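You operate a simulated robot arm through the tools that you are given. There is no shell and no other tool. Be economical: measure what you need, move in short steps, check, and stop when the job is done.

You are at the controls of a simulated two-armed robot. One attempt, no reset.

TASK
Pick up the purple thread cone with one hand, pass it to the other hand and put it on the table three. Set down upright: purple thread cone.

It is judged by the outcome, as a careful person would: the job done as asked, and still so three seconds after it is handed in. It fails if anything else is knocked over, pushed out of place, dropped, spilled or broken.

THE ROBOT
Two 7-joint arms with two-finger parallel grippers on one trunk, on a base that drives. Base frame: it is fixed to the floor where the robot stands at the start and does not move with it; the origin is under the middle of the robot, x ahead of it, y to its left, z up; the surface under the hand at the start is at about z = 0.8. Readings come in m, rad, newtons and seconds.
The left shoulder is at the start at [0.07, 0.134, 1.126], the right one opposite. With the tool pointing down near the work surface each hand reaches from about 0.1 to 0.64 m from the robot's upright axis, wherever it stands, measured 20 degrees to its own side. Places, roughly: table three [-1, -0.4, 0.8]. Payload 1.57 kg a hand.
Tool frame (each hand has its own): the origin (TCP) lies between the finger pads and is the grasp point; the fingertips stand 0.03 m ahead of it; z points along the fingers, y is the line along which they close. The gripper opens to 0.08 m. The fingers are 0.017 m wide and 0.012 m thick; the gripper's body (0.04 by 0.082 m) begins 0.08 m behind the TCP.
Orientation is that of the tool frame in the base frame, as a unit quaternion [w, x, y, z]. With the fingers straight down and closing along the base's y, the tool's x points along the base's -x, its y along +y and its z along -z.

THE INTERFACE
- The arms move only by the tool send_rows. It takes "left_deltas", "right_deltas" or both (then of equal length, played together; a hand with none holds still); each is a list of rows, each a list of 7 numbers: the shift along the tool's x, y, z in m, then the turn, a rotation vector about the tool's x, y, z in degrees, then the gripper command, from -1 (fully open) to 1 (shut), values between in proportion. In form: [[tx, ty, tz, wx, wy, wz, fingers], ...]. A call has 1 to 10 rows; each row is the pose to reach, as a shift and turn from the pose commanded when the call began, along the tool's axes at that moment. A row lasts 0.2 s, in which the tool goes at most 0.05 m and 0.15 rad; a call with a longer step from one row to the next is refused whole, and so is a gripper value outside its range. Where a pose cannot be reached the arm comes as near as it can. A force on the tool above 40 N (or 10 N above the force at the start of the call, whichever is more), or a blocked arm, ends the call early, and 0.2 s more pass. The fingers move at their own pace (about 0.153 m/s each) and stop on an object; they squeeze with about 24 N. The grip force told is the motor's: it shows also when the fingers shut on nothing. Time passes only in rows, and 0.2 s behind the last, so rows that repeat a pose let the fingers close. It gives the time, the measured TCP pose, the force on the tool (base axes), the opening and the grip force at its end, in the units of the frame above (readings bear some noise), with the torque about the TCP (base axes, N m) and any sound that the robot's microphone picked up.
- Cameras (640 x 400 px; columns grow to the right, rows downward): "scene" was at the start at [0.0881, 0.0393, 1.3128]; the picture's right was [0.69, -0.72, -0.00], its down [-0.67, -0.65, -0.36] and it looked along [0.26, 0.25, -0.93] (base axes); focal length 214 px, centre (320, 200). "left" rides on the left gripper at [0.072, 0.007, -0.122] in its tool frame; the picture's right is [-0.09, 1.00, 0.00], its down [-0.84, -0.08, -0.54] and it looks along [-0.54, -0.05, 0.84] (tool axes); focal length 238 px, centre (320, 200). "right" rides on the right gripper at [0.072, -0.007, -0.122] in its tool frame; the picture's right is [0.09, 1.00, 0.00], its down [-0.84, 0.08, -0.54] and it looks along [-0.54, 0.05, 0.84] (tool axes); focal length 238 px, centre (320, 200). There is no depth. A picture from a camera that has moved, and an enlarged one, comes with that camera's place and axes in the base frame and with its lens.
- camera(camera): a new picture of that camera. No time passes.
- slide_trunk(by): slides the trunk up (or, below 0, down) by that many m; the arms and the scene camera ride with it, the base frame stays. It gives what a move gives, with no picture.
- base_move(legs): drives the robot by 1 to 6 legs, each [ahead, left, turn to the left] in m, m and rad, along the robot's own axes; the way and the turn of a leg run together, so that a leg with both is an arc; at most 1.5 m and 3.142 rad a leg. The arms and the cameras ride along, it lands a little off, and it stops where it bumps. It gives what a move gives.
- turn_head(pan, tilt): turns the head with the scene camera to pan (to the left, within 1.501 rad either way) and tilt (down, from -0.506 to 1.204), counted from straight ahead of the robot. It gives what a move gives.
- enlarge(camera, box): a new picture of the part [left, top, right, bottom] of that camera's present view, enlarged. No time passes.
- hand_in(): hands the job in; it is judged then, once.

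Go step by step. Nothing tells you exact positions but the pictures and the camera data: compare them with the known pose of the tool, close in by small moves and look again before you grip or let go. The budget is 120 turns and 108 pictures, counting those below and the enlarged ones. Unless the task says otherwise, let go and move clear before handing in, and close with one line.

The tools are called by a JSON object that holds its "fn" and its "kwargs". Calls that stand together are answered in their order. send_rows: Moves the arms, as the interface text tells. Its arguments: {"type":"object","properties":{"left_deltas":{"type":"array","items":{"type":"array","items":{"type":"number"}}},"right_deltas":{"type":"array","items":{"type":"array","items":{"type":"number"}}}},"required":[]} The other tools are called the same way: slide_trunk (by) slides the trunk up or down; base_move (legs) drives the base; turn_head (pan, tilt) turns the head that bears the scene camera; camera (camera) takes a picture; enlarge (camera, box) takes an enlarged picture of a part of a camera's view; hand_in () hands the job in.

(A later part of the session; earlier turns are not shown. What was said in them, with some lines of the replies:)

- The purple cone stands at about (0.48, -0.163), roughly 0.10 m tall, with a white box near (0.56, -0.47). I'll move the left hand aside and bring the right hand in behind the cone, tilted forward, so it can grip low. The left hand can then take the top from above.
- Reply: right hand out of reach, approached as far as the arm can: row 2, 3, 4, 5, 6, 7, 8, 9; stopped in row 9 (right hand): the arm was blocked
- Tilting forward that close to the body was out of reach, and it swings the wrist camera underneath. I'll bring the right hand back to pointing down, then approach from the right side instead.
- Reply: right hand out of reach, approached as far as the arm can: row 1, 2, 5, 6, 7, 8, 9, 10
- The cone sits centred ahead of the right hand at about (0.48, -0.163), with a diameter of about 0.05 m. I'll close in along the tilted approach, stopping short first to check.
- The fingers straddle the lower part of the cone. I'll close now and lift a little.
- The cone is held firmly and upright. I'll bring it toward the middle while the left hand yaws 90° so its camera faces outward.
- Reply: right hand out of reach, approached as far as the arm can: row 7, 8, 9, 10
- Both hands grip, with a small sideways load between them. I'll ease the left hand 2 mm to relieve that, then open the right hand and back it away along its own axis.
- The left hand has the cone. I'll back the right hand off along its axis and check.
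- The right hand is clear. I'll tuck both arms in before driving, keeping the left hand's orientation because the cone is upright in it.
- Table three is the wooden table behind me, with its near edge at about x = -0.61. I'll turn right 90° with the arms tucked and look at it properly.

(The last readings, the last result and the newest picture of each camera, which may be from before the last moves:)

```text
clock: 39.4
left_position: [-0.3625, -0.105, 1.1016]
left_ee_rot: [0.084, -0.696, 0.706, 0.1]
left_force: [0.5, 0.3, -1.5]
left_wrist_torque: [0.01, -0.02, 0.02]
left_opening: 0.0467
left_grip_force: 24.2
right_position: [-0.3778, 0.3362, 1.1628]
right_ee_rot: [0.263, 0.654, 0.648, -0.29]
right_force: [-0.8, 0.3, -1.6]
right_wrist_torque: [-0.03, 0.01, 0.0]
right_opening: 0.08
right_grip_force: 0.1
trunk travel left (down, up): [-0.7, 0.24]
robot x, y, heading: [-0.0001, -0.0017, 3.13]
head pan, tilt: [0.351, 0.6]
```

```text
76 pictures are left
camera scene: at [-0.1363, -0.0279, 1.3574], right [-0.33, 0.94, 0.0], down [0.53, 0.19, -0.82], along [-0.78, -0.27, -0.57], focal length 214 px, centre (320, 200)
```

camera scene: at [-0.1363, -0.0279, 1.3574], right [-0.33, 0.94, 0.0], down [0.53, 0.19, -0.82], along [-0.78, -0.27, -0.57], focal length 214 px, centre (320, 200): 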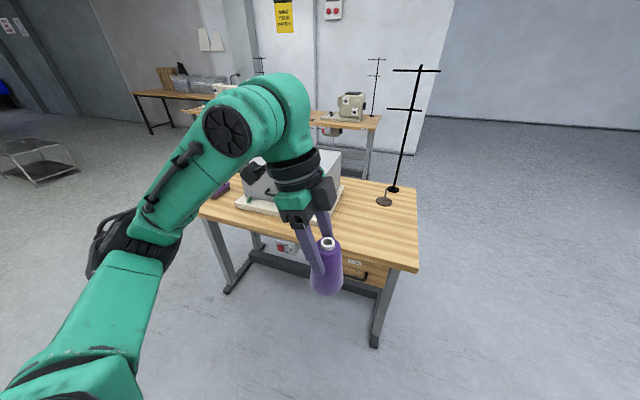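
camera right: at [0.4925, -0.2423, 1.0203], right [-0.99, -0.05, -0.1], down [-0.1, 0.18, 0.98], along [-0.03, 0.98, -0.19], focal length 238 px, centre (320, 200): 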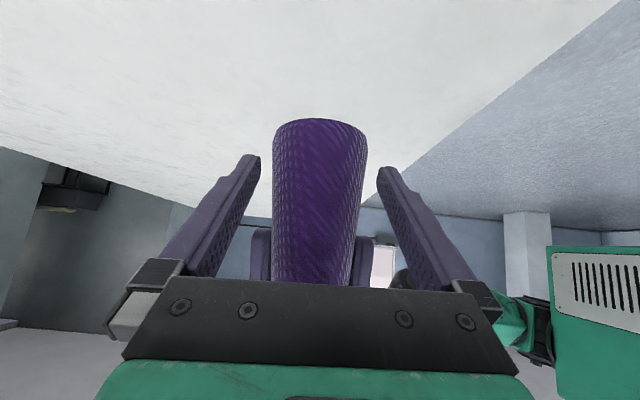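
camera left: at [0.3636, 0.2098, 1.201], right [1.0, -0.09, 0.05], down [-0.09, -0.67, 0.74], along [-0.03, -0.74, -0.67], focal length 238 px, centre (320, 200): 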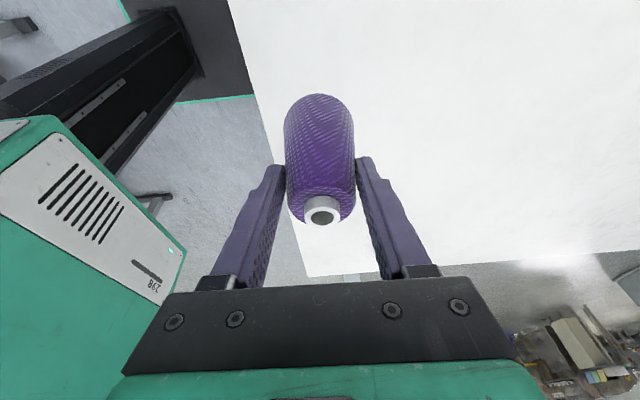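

Table three spans about x -0.63 to -1.14 and y -0.88 to 0.12, with a sewing machine mid-left and a thread stand at (-1.0, -0.02). The near right area around (-0.76, -0.05) looks free, so I'll drive closer.

{"fn": "base_move", "kwargs": {"legs": [[0.27, -0.08, 0.01]]}}

{"fn": "turn_head", "kwargs": {"pan": 0.1, "tilt": 0.8}}

{"fn": "camera", "kwargs": {"camera": "scene"}}

{"fn": "camera", "kwargs": {"camera": "left"}}

{"fn": "camera", "kwargs": {"camera": "right"}}

```text
clock: 41.4
left_position: [-0.6294, -0.0265, 1.1031]
left_ee_rot: [0.084, -0.7, 0.702, 0.102]
left_force: [-0.3, -0.2, -1.3]
left_wrist_torque: [-0.03, 0.01, 0.02]
left_opening: 0.0468
left_grip_force: 23.9
right_position: [-0.6519, 0.4139, 1.1635]
right_ee_rot: [0.265, 0.65, 0.652, -0.288]
right_force: [-0.2, 0.1, -1.2]
right_wrist_torque: [0.03, 0.01, 0.03]
right_opening: 0.08
right_grip_force: 0.0
trunk travel left (down, up): [-0.7, 0.24]
robot x, y, heading: [-0.2709, 0.0824, 3.142]
head pan, tilt: [0.351, 0.6]
```

```text
clock: 42.1
left_position: [-0.6298, -0.0273, 1.1024]
left_ee_rot: [0.083, -0.7, 0.702, 0.101]
left_force: [-0.4, -0.2, -0.8]
left_wrist_torque: [-0.01, 0.0, -0.02]
left_opening: 0.0467
left_grip_force: 24.1
right_position: [-0.6529, 0.4135, 1.162]
right_ee_rot: [0.265, 0.649, 0.652, -0.288]
right_force: [-0.4, -0.1, -0.4]
right_wrist_torque: [0.01, -0.01, -0.04]
right_opening: 0.08
right_grip_force: 0.1
trunk travel left (down, up): [-0.7, 0.24]
robot x, y, heading: [-0.2664, 0.0829, 3.137]
head pan, tilt: [0.099, 0.799]
```

```text
75 pictures are left
camera scene: at [-0.4041, 0.0749, 1.3405], right [-0.1, 1.0, 0.0], down [0.71, 0.07, -0.7], along [-0.69, -0.07, -0.72], focal length 214 px, centre (320, 200)
```

scene: 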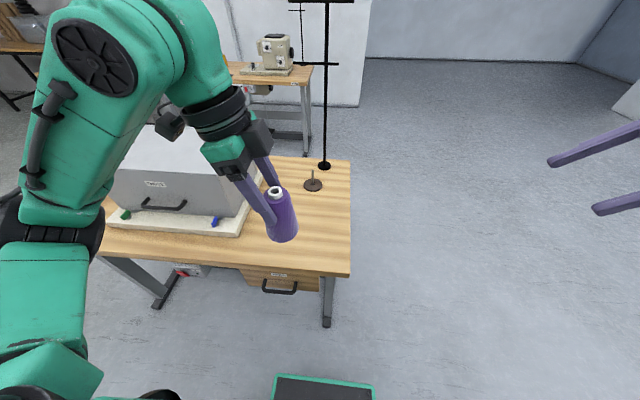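

```text
74 pictures are left
camera left: at [-0.6353, -0.1284, 1.201], right [-0.99, 0.09, 0.05], down [0.09, 0.67, 0.74], along [0.03, 0.74, -0.67], focal length 238 px, centre (320, 200)
```

left: 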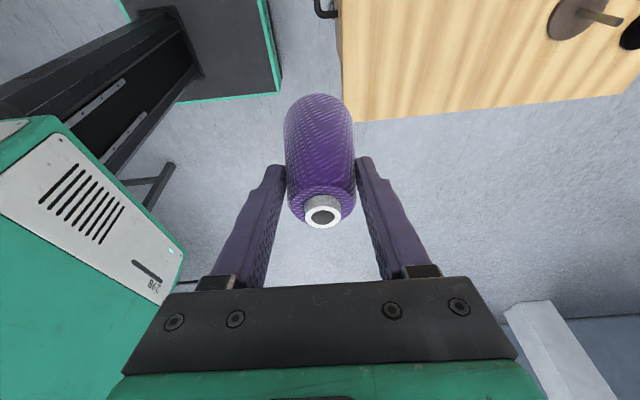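

```text
73 pictures are left
camera right: at [-0.6578, 0.5517, 1.1963], right [0.99, 0.05, -0.1], down [0.11, -0.19, 0.98], along [0.03, -0.98, -0.2], focal length 238 px, centre (320, 200)
```

right: 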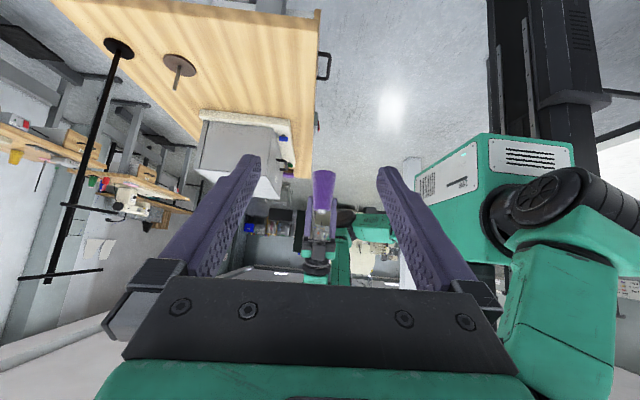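

The slab's right edge is at y≈-0.195, and the spindle disc is at (-1.01, -0.01). I'll move the cone above (-0.78, 0.0), well clear of both and of the table edges.

{"fn": "send_rows", "kwargs": {"left_deltas": [[0.001, 0.025, 0.01, 0, 0, 0, 1], [0.002, 0.05, 0.02, 0, 0, 0, 1], [0.004, 0.075, 0.035, 0, 0, 0, 1], [0.005, 0.1, 0.055, 0, 0, 0, 1], [0.006, 0.125, 0.08, 0, 0, 0, 1], [0.0074, 0.1474, 0.1055, 0, 0, 0, 1], [0.0074, 0.1474, 0.1055, 0, 0, 0, 1]]}}

{"fn": "camera", "kwargs": {"camera": "scene"}}

{"fn": "camera", "kwargs": {"camera": "right"}}

{"fn": "camera", "kwargs": {"camera": "left"}}

```text
clock: 43.8
left_position: [-0.7792, -0.0085, 1.0016]
left_ee_rot: [0.084, -0.7, 0.702, 0.101]
left_force: [-0.1, 0.9, -1.3]
left_wrist_torque: [-0.01, -0.01, 0.01]
left_opening: 0.0467
left_grip_force: 24.1
right_position: [-0.6518, 0.4149, 1.1627]
right_ee_rot: [0.265, 0.65, 0.652, -0.288]
right_force: [-0.5, 0.3, -0.3]
right_wrist_torque: [-0.01, 0.03, -0.02]
right_opening: 0.08
right_grip_force: 0.1
trunk travel left (down, up): [-0.7, 0.24]
robot x, y, heading: [-0.2714, 0.0795, 3.138]
head pan, tilt: [0.099, 0.799]
```

```text
72 pictures are left
camera scene: at [-0.4032, 0.0746, 1.3405], right [-0.1, 1.0, 0.0], down [0.71, 0.07, -0.7], along [-0.69, -0.07, -0.72], focal length 214 px, centre (320, 200)
```

scene: 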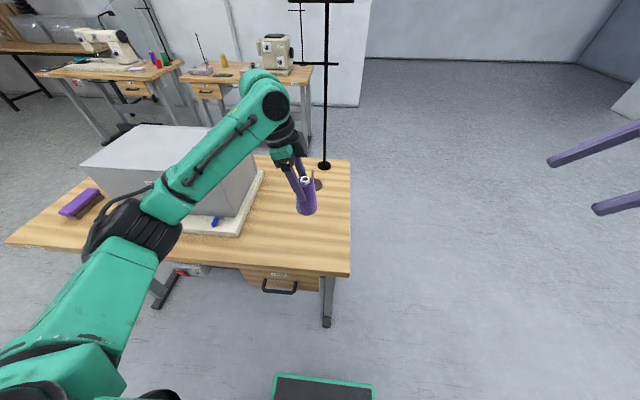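

```text
71 pictures are left
camera right: at [-0.6569, 0.5514, 1.1967], right [0.99, 0.05, -0.1], down [0.11, -0.19, 0.98], along [0.03, -0.98, -0.2], focal length 238 px, centre (320, 200)
```

right: 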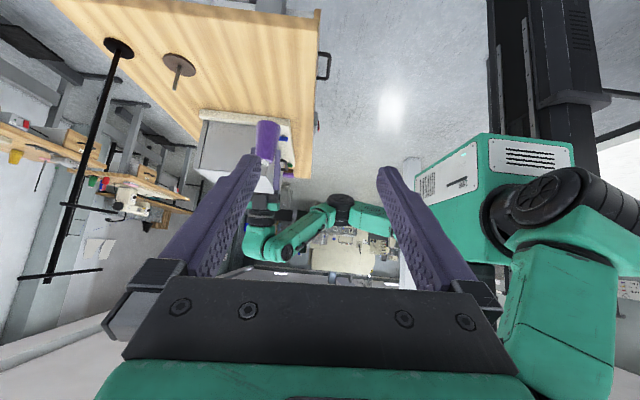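

```text
70 pictures are left
camera left: at [-0.7839, -0.1095, 1.1005], right [-0.99, 0.09, 0.05], down [0.1, 0.67, 0.74], along [0.03, 0.74, -0.67], focal length 238 px, centre (320, 200)
```

left: 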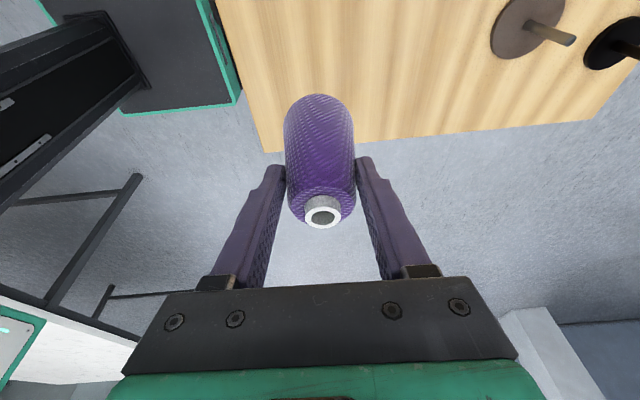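

{"fn": "send_rows", "kwargs": {"left_deltas": [[0.006, -0.0006, 0.023, 0, 0, 0, 1], [0.0123, -0.0012, 0.046, 0, 0, 0, 1], [0.018, -0.0018, 0.068, 0, 0, 0, 1], [0.023, -0.0023, 0.087, 0, 0, 0, 1], [0.023, -0.0023, 0.087, 0, 0, 0, 1]]}}

{"fn": "camera", "kwargs": {"camera": "right"}}

{"fn": "enlarge", "kwargs": {"camera": "scene", "box": [200, 100, 400, 300]}}

{"fn": "camera", "kwargs": {"camera": "left"}}

```text
clock: 45.0
left_position: [-0.7797, -0.0067, 0.9113]
left_ee_rot: [0.083, -0.7, 0.702, 0.101]
left_force: [-0.5, -0.6, -1.3]
left_wrist_torque: [-0.05, 0.04, -0.01]
left_opening: 0.0467
left_grip_force: 24.0
right_position: [-0.6518, 0.414, 1.163]
right_ee_rot: [0.265, 0.65, 0.652, -0.288]
right_force: [-0.3, 0.6, -0.2]
right_wrist_torque: [-0.03, 0.04, 0.01]
right_opening: 0.08
right_grip_force: 0.2
trunk travel left (down, up): [-0.7, 0.24]
robot x, y, heading: [-0.2712, 0.0853, 3.137]
head pan, tilt: [0.099, 0.799]
```

```text
69 pictures are left
camera right: at [-0.6572, 0.5517, 1.1965], right [0.99, 0.05, -0.1], down [0.11, -0.19, 0.98], along [0.03, -0.98, -0.2], focal length 238 px, centre (320, 200)
```

right: 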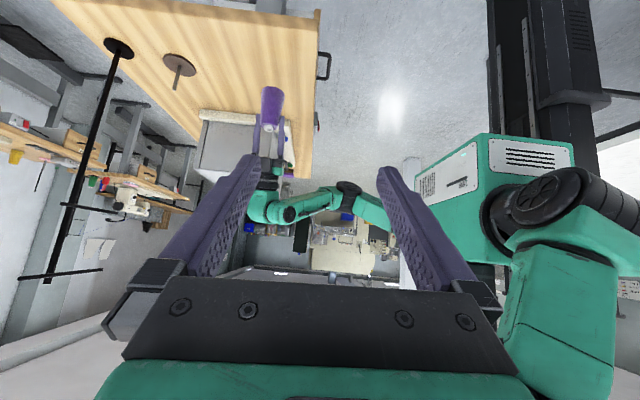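

```text
2.00 times, centred on (300, 200) of scene
camera zoom: at [-0.4035, 0.0749, 1.3405], right [-0.1, 1.0, 0.0], down [0.71, 0.07, -0.7], along [-0.69, -0.07, -0.72], focal length 429 px, centre (360, 200)
```

zoom: 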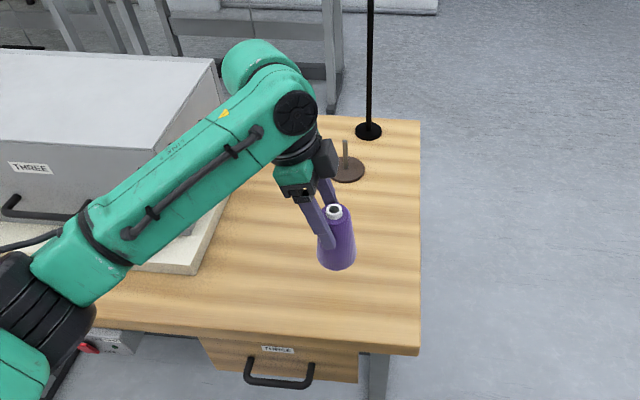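

```text
67 pictures are left
camera left: at [-0.7855, -0.1084, 1.0107], right [-0.99, 0.09, 0.05], down [0.1, 0.67, 0.74], along [0.03, 0.74, -0.67], focal length 238 px, centre (320, 200)
```

left: 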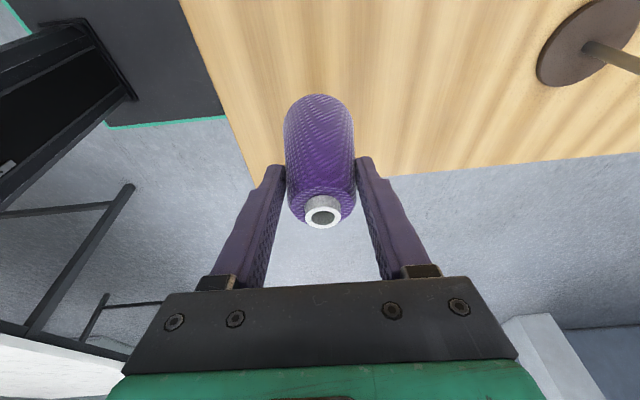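

The cone hangs about 2 cm above table three, which is labelled "THREE". I'll descend slowly and watch the force.

{"fn": "send_rows", "kwargs": {"left_deltas": [[0.0008, 0, 0.003, 0, 0, 0, 1], [0.0016, 0, 0.006, 0, 0, 0, 1], [0.0023, 0, 0.0085, 0, 0, 0, 1], [0.003, 0, 0.011, 0, 0, 0, 1], [0.0036, 0, 0.0135, 0, 0, 0, 1]]}}

{"fn": "enlarge", "kwargs": {"camera": "right", "box": [200, 60, 340, 160]}}

```text
clock: 46.1
left_position: [-0.7815, -0.0074, 0.8964]
left_ee_rot: [0.084, -0.7, 0.702, 0.1]
left_force: [-0.5, 0.2, -1.6]
left_wrist_torque: [0.0, -0.02, -0.04]
left_opening: 0.0464
left_grip_force: 24.1
right_position: [-0.6511, 0.4144, 1.1622]
right_ee_rot: [0.265, 0.65, 0.652, -0.289]
right_force: [-0.2, 0.1, -0.6]
right_wrist_torque: [0.03, 0.02, 0.04]
right_opening: 0.0801
right_grip_force: 0.0
trunk travel left (down, up): [-0.7, 0.24]
robot x, y, heading: [-0.2726, 0.0801, 3.14]
head pan, tilt: [0.099, 0.799]
```

```text
4.00 times, centred on (270, 110) of right
camera zoom: at [-0.6574, 0.5516, 1.1964], right [0.99, 0.05, -0.1], down [0.11, -0.19, 0.98], along [0.03, -0.98, -0.2], focal length 953 px, centre (520, 560)
```

zoom: 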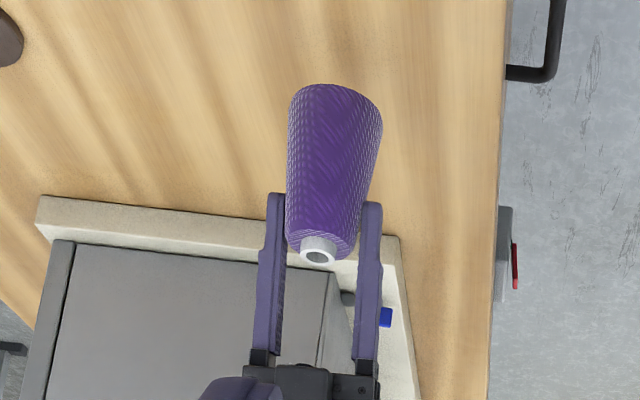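

{"fn": "send_rows", "kwargs": {"left_deltas": [[0.0005, 0, 0.002, 0, 0, 0, 1], [0.001, 0, 0.004, 0, 0, 0, 1], [0.0015, 0, 0.006, 0, 0, 0, 1]]}}

{"fn": "enlarge", "kwargs": {"camera": "right", "box": [200, 60, 340, 160]}}

```text
clock: 47.0
left_position: [-0.7821, -0.007, 0.8904]
left_ee_rot: [0.083, -0.7, 0.702, 0.101]
left_force: [-0.2, 0.1, -1.4]
left_wrist_torque: [0.0, 0.0, 0.0]
left_opening: 0.0466
left_grip_force: 24.1
right_position: [-0.6523, 0.4138, 1.1647]
right_ee_rot: [0.265, 0.649, 0.652, -0.288]
right_force: [0.6, 0.7, -0.6]
right_wrist_torque: [0.03, -0.02, 0.0]
right_opening: 0.08
right_grip_force: 0.1
trunk travel left (down, up): [-0.7, 0.24]
robot x, y, heading: [-0.2698, 0.074, 3.137]
head pan, tilt: [0.099, 0.799]
```

```text
4.00 times, centred on (270, 110) of right
camera zoom: at [-0.6574, 0.5516, 1.1965], right [0.99, 0.05, -0.1], down [0.11, -0.19, 0.98], along [0.03, -0.98, -0.2], focal length 953 px, centre (520, 560)
```

zoom: 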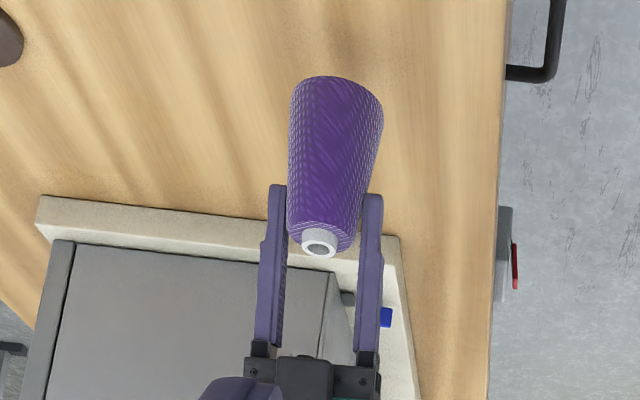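

{"fn": "send_rows", "kwargs": {"left_deltas": [[0.0005, 0, 0.002, 0, 0, 0, 1], [0.001, 0, 0.004, 0, 0, 0, 1], [0.001, 0, 0.004, 0, 0, 0, 1]]}}

```text
clock: 47.8
left_position: [-0.7815, -0.0077, 0.8863]
left_ee_rot: [0.084, -0.701, 0.701, 0.101]
left_force: [-0.7, 0.5, -1.8]
left_wrist_torque: [0.02, 0.01, 0.03]
left_opening: 0.0466
left_grip_force: 23.5
right_position: [-0.6525, 0.4142, 1.1633]
right_ee_rot: [0.265, 0.649, 0.652, -0.288]
right_force: [0.1, -0.9, -0.1]
right_wrist_torque: [0.02, 0.0, -0.01]
right_opening: 0.0798
right_grip_force: 0.0
trunk travel left (down, up): [-0.7, 0.24]
robot x, y, heading: [-0.2674, 0.0832, 3.141]
head pan, tilt: [0.099, 0.799]
```

{"fn": "send_rows", "kwargs": {"left_deltas": [[0.0005, 0, 0.002, 0, 0, 0, 1], [0.001, 0, 0.004, 0, 0, 0, 1], [0.001, 0, 0.004, 0, 0, 0, 1]]}}

{"fn": "enlarge", "kwargs": {"camera": "right", "box": [200, 60, 340, 160]}}

{"fn": "enlarge", "kwargs": {"camera": "scene", "box": [250, 150, 370, 250]}}

```text
clock: 48.5
left_position: [-0.7818, -0.0068, 0.8835]
left_ee_rot: [0.084, -0.7, 0.702, 0.101]
left_force: [-1.5, 0.0, -1.5]
left_wrist_torque: [0.04, -0.01, 0.01]
left_opening: 0.0466
left_grip_force: 23.8
right_position: [-0.6531, 0.4135, 1.1615]
right_ee_rot: [0.265, 0.65, 0.652, -0.288]
right_force: [0.6, -0.3, -0.2]
right_wrist_torque: [0.0, -0.02, 0.02]
right_opening: 0.0799
right_grip_force: 0.0
trunk travel left (down, up): [-0.7, 0.24]
robot x, y, heading: [-0.2716, 0.0849, 3.141]
head pan, tilt: [0.099, 0.799]
```

```text
4.00 times, centred on (270, 110) of right
camera zoom: at [-0.6574, 0.5516, 1.1965], right [0.99, 0.05, -0.1], down [0.11, -0.19, 0.98], along [0.03, -0.98, -0.2], focal length 953 px, centre (520, 560)
```

zoom: 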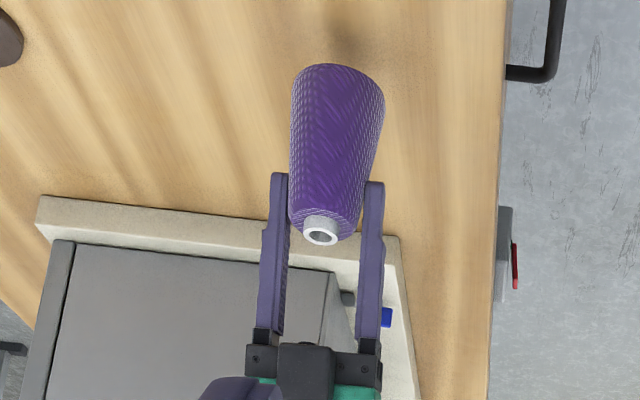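

```text
4.00 times, centred on (310, 200) of scene
camera zoom: at [-0.4037, 0.0748, 1.3405], right [-0.1, 1.0, 0.0], down [0.71, 0.07, -0.7], along [-0.69, -0.07, -0.72], focal length 858 px, centre (360, 200)
```

zoom: 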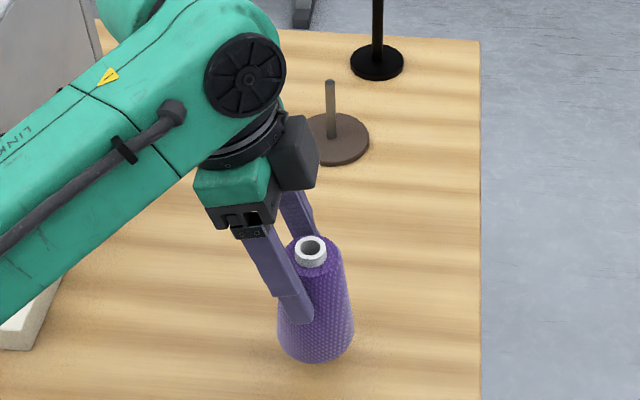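

The contact shadow is still separate from the base, so this table is lower than 0.8. I'll keep descending slowly.

{"fn": "send_rows", "kwargs": {"left_deltas": [[0.0007, 0, 0.0025, 0, 0, 0, 1], [0.0013, 0, 0.005, 0, 0, 0, 1], [0.002, 0, 0.0075, 0, 0, 0, 1], [0.0026, 0, 0.01, 0, 0, 0, 1], [0.0026, 0, 0.01, 0, 0, 0, 1]]}}

{"fn": "enlarge", "kwargs": {"camera": "right", "box": [200, 60, 340, 160]}}

{"fn": "camera", "kwargs": {"camera": "scene"}}

```text
clock: 49.8
left_position: [-0.7819, -0.0057, 0.8736]
left_ee_rot: [0.083, -0.7, 0.702, 0.1]
left_force: [0.7, 0.5, -1.2]
left_wrist_torque: [-0.03, -0.02, -0.01]
left_opening: 0.0465
left_grip_force: 24.0
right_position: [-0.6535, 0.4143, 1.1626]
right_ee_rot: [0.265, 0.65, 0.652, -0.287]
right_force: [0.5, 0.9, 0.2]
right_wrist_torque: [-0.02, 0.02, -0.02]
right_opening: 0.0798
right_grip_force: 0.0
trunk travel left (down, up): [-0.7, 0.24]
robot x, y, heading: [-0.2686, 0.0833, 3.139]
head pan, tilt: [0.099, 0.799]
```

```text
4.00 times, centred on (270, 110) of right
camera zoom: at [-0.6574, 0.5516, 1.1964], right [0.99, 0.05, -0.1], down [0.11, -0.19, 0.98], along [0.03, -0.98, -0.2], focal length 953 px, centre (520, 560)
```

zoom: 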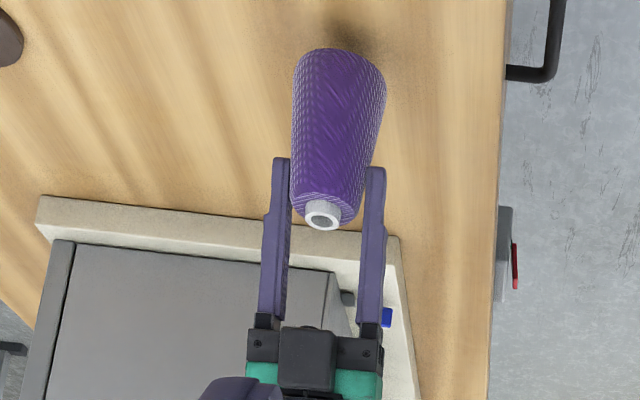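

```text
61 pictures are left
camera scene: at [-0.4037, 0.0749, 1.3405], right [-0.1, 1.0, 0.0], down [0.71, 0.07, -0.7], along [-0.69, -0.07, -0.72], focal length 214 px, centre (320, 200)
```

scene: 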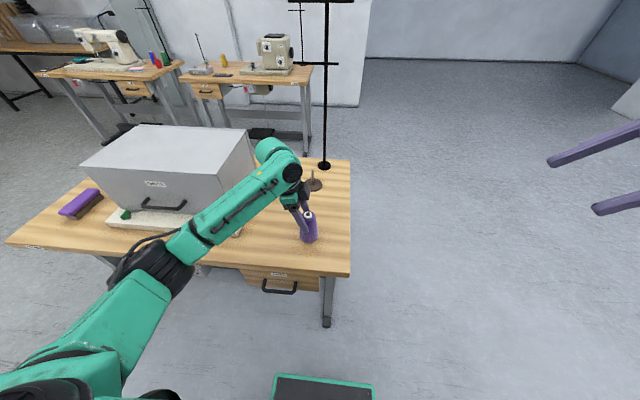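

{"fn": "send_rows", "kwargs": {"left_deltas": [[0.0005, 0, 0.002, 0, 0, 0, 1], [0.001, 0, 0.004, 0, 0, 0, 1], [0.0015, 0, 0.006, 0, 0, 0, 1], [0.0021, 0, 0.008, 0, 0, 0, 1], [0.0021, 0, 0.008, 0, 0, 0, 1]]}}

{"fn": "enlarge", "kwargs": {"camera": "right", "box": [200, 60, 340, 160]}}

```text
clock: 51.0
left_position: [-0.782, -0.0059, 0.8651]
left_ee_rot: [0.084, -0.701, 0.701, 0.101]
left_force: [0.5, -0.8, -1.7]
left_wrist_torque: [0.02, 0.01, 0.02]
left_opening: 0.0464
left_grip_force: 23.9
right_position: [-0.6524, 0.4145, 1.1627]
right_ee_rot: [0.264, 0.65, 0.652, -0.288]
right_force: [0.0, 0.1, -0.3]
right_wrist_torque: [-0.03, 0.0, 0.0]
right_opening: 0.08
right_grip_force: 0.1
trunk travel left (down, up): [-0.7, 0.24]
robot x, y, heading: [-0.2715, 0.0794, 3.142]
head pan, tilt: [0.099, 0.799]
```

```text
4.00 times, centred on (270, 110) of right
camera zoom: at [-0.6574, 0.5516, 1.1965], right [0.99, 0.05, -0.1], down [0.11, -0.19, 0.98], along [0.03, -0.98, -0.2], focal length 953 px, centre (520, 560)
```

zoom: 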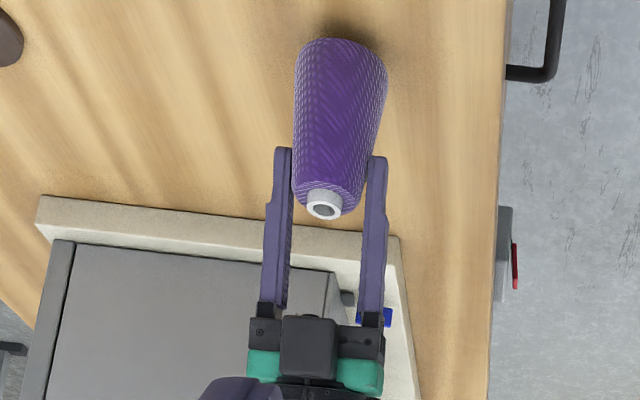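

{"fn": "send_rows", "kwargs": {"left_deltas": [[0.0004, 0, 0.0015, 0, 0, 0, 1], [0.0008, 0, 0.003, 0, 0, 0, 1], [0.0012, 0, 0.0045, 0, 0, 0, 1], [0.0016, 0, 0.006, 0, 0, 0, 1]]}}

{"fn": "enlarge", "kwargs": {"camera": "right", "box": [200, 60, 340, 160]}}

```text
clock: 52.0
left_position: [-0.782, -0.0066, 0.8591]
left_ee_rot: [0.084, -0.7, 0.702, 0.101]
left_force: [-0.5, 0.3, -1.4]
left_wrist_torque: [-0.04, 0.0, 0.0]
left_opening: 0.0466
left_grip_force: 23.6
right_position: [-0.6528, 0.4147, 1.1626]
right_ee_rot: [0.264, 0.65, 0.652, -0.288]
right_force: [0.1, -0.7, -0.6]
right_wrist_torque: [0.01, -0.01, -0.01]
right_opening: 0.08
right_grip_force: 0.3
trunk travel left (down, up): [-0.7, 0.24]
robot x, y, heading: [-0.2677, 0.0825, 3.138]
head pan, tilt: [0.099, 0.799]
```

```text
4.00 times, centred on (270, 110) of right
camera zoom: at [-0.6574, 0.5516, 1.1964], right [0.99, 0.05, -0.1], down [0.11, -0.19, 0.98], along [0.03, -0.98, -0.2], focal length 953 px, centre (520, 560)
```

zoom: 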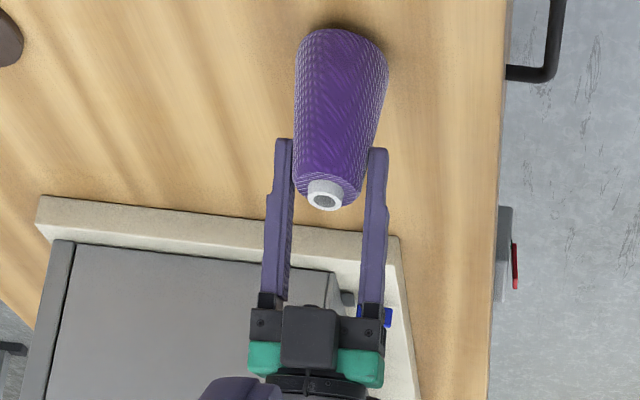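

{"fn": "send_rows", "kwargs": {"left_deltas": [[0.0004, 0, 0.0015, 0, 0, 0, 1], [0.0008, 0, 0.003, 0, 0, 0, 1], [0.0012, 0, 0.0045, 0, 0, 0, 1]]}}

{"fn": "enlarge", "kwargs": {"camera": "right", "box": [200, 60, 340, 160]}}

```text
clock: 52.8
left_position: [-0.7823, -0.0065, 0.8535]
left_ee_rot: [0.083, -0.701, 0.701, 0.101]
left_force: [0.9, -0.6, -1.3]
left_wrist_torque: [-0.02, 0.01, -0.01]
left_opening: 0.0464
left_grip_force: 24.1
right_position: [-0.6523, 0.4133, 1.1622]
right_ee_rot: [0.264, 0.651, 0.651, -0.288]
right_force: [0.3, -0.3, 0.1]
right_wrist_torque: [-0.04, -0.04, -0.02]
right_opening: 0.0798
right_grip_force: 0.0
trunk travel left (down, up): [-0.7, 0.24]
robot x, y, heading: [-0.27, 0.0837, 3.146]
head pan, tilt: [0.099, 0.799]
```

```text
4.00 times, centred on (270, 110) of right
camera zoom: at [-0.6574, 0.5516, 1.1964], right [0.99, 0.05, -0.1], down [0.11, -0.19, 0.98], along [0.03, -0.98, -0.2], focal length 953 px, centre (520, 560)
```

zoom: 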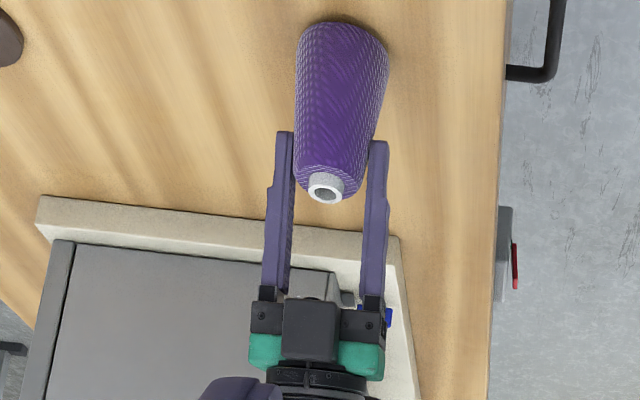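

{"fn": "send_rows", "kwargs": {"left_deltas": [[0.0003, 0, 0.001, 0, 0, 0, 1], [0.0005, 0, 0.002, 0, 0, 0, 1], [0.0008, 0, 0.003, 0, 0, 0, 1], [0.001, 0, 0.004, 0, 0, 0, 1]]}}

{"fn": "enlarge", "kwargs": {"camera": "right", "box": [200, 60, 340, 160]}}

```text
clock: 53.8
left_position: [-0.782, -0.0063, 0.8517]
left_ee_rot: [0.083, -0.7, 0.702, 0.104]
left_force: [-1.8, -1.8, 11.7]
left_wrist_torque: [0.01, -0.13, 0.03]
left_opening: 0.0466
left_grip_force: 23.6
right_position: [-0.6509, 0.415, 1.1639]
right_ee_rot: [0.264, 0.649, 0.652, -0.289]
right_force: [0.3, -0.5, 0.6]
right_wrist_torque: [0.01, -0.01, 0.0]
right_opening: 0.0798
right_grip_force: 0.0
trunk travel left (down, up): [-0.7, 0.24]
robot x, y, heading: [-0.2733, 0.0818, 3.138]
head pan, tilt: [0.099, 0.799]
```

```text
4.00 times, centred on (270, 110) of right
camera zoom: at [-0.6558, 0.5516, 1.1972], right [0.99, 0.05, -0.1], down [0.11, -0.19, 0.98], along [0.03, -0.98, -0.2], focal length 953 px, centre (520, 560)
```

zoom: 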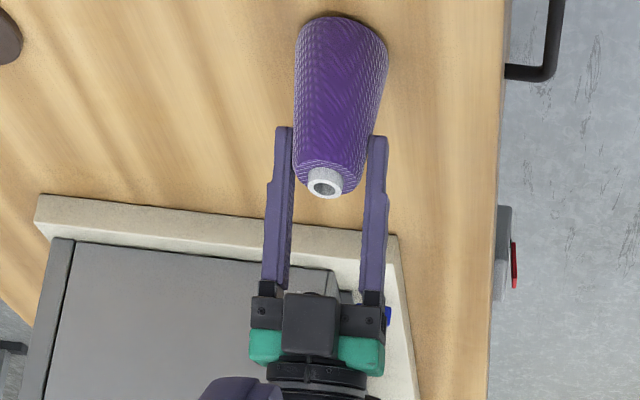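

The cone is on the table, with about 13 N of contact. I'll relieve the press slightly and open gently.

{"fn": "send_rows", "kwargs": {"left_deltas": [[-0.0003, 0, -0.0015, 0, 0, 0, 1], [-0.0003, 0, -0.0015, 0, 0, 0, 0.2], [-0.0003, 0, -0.0015, 0, 0, 0, -0.2], [-0.0003, 0, -0.0015, 0, 0, 0, -0.6], [-0.0003, 0, -0.0015, 0, 0, 0, -1], [-0.0003, 0, -0.0015, 0, 0, 0, -1]]}}

{"fn": "enlarge", "kwargs": {"camera": "right", "box": [200, 60, 340, 160]}}

{"fn": "camera", "kwargs": {"camera": "left"}}

```text
clock: 55.1
left_position: [-0.7825, -0.0061, 0.8521]
left_ee_rot: [0.084, -0.7, 0.702, 0.101]
left_force: [0.6, -0.9, -0.6]
left_wrist_torque: [0.01, 0.0, 0.01]
left_opening: 0.08
left_grip_force: 0.2
right_position: [-0.6518, 0.4138, 1.163]
right_ee_rot: [0.264, 0.65, 0.652, -0.288]
right_force: [0.5, 0.2, -0.5]
right_wrist_torque: [-0.01, -0.02, -0.03]
right_opening: 0.0796
right_grip_force: 0.1
trunk travel left (down, up): [-0.7, 0.24]
robot x, y, heading: [-0.2725, 0.0832, 3.136]
head pan, tilt: [0.099, 0.799]
```

```text
4.00 times, centred on (270, 110) of right
camera zoom: at [-0.6571, 0.5516, 1.1965], right [0.99, 0.05, -0.1], down [0.11, -0.19, 0.98], along [0.03, -0.98, -0.2], focal length 953 px, centre (520, 560)
```

zoom: 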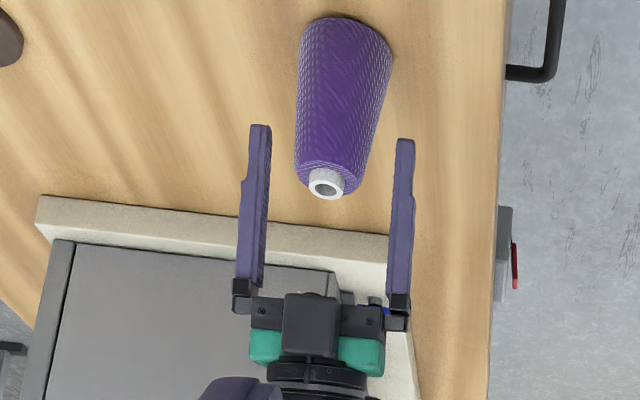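

```text
55 pictures are left
camera left: at [-0.7864, -0.108, 0.9504], right [-0.99, 0.09, 0.05], down [0.09, 0.67, 0.74], along [0.03, 0.74, -0.67], focal length 238 px, centre (320, 200)
```

left: 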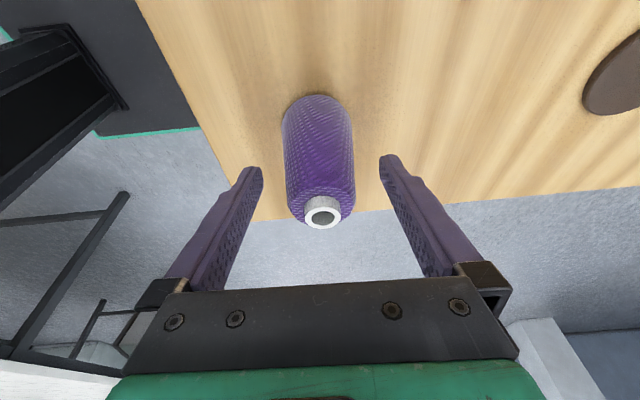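

The cone stands free and upright. I'll retreat straight up.

{"fn": "send_rows", "kwargs": {"left_deltas": [[-0.005, 0, -0.019, 0, 0, 0, -1], [-0.01, 0, -0.038, 0, 0, 0, -1], [-0.016, 0, -0.06, 0, 0, 0, -1], [-0.024, 0, -0.09, 0, 0, 0, -1], [-0.032, 0, -0.12, 0, 0, 0, -1], [-0.042, 0, -0.155, 0, 0, 0, -1], [-0.05, 0, -0.19, 0, 0, 0, -1]]}}

{"fn": "camera", "kwargs": {"camera": "scene"}}

{"fn": "enlarge", "kwargs": {"camera": "right", "box": [200, 60, 340, 160]}}

```text
clock: 56.8
left_position: [-0.7752, -0.0077, 1.0476]
left_ee_rot: [0.082, -0.7, 0.702, 0.101]
left_force: [0.7, -1.3, 0.5]
left_wrist_torque: [-0.01, 0.01, -0.01]
left_opening: 0.0799
left_grip_force: 0.1
right_position: [-0.6508, 0.4135, 1.1631]
right_ee_rot: [0.264, 0.65, 0.652, -0.288]
right_force: [-1.1, 0.2, 0.7]
right_wrist_torque: [0.0, 0.01, 0.01]
right_opening: 0.0798
right_grip_force: 0.2
trunk travel left (down, up): [-0.7, 0.24]
robot x, y, heading: [-0.2724, 0.0831, 3.138]
head pan, tilt: [0.099, 0.799]
```

```text
54 pictures are left
camera scene: at [-0.4025, 0.075, 1.3406], right [-0.1, 1.0, 0.0], down [0.71, 0.07, -0.7], along [-0.69, -0.07, -0.72], focal length 214 px, centre (320, 200)
```

scene: 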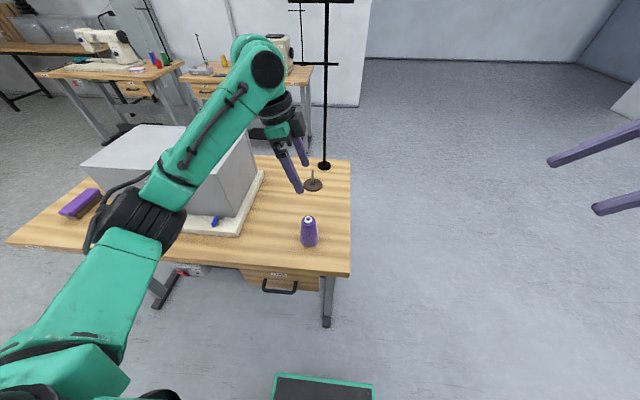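

```text
4.00 times, centred on (270, 110) of right
camera zoom: at [-0.6564, 0.5517, 1.1967], right [0.99, 0.05, -0.1], down [0.11, -0.19, 0.98], along [0.03, -0.98, -0.2], focal length 953 px, centre (520, 560)
```

zoom: 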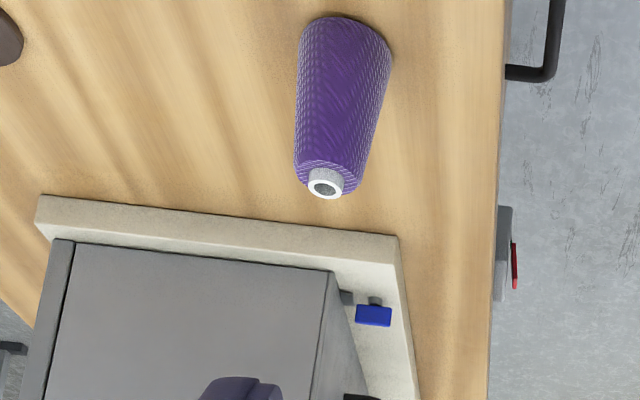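

The cone stands upright on table three, both hands are clear, and nothing else looks disturbed. I'm handing in.

{"fn": "hand_in", "kwargs": {}}

```text
The job is handed in.
```

The purple thread cone was picked up with the right hand, passed to the left, and set down upright on table three; nothing else looked disturbed in the last pictures.
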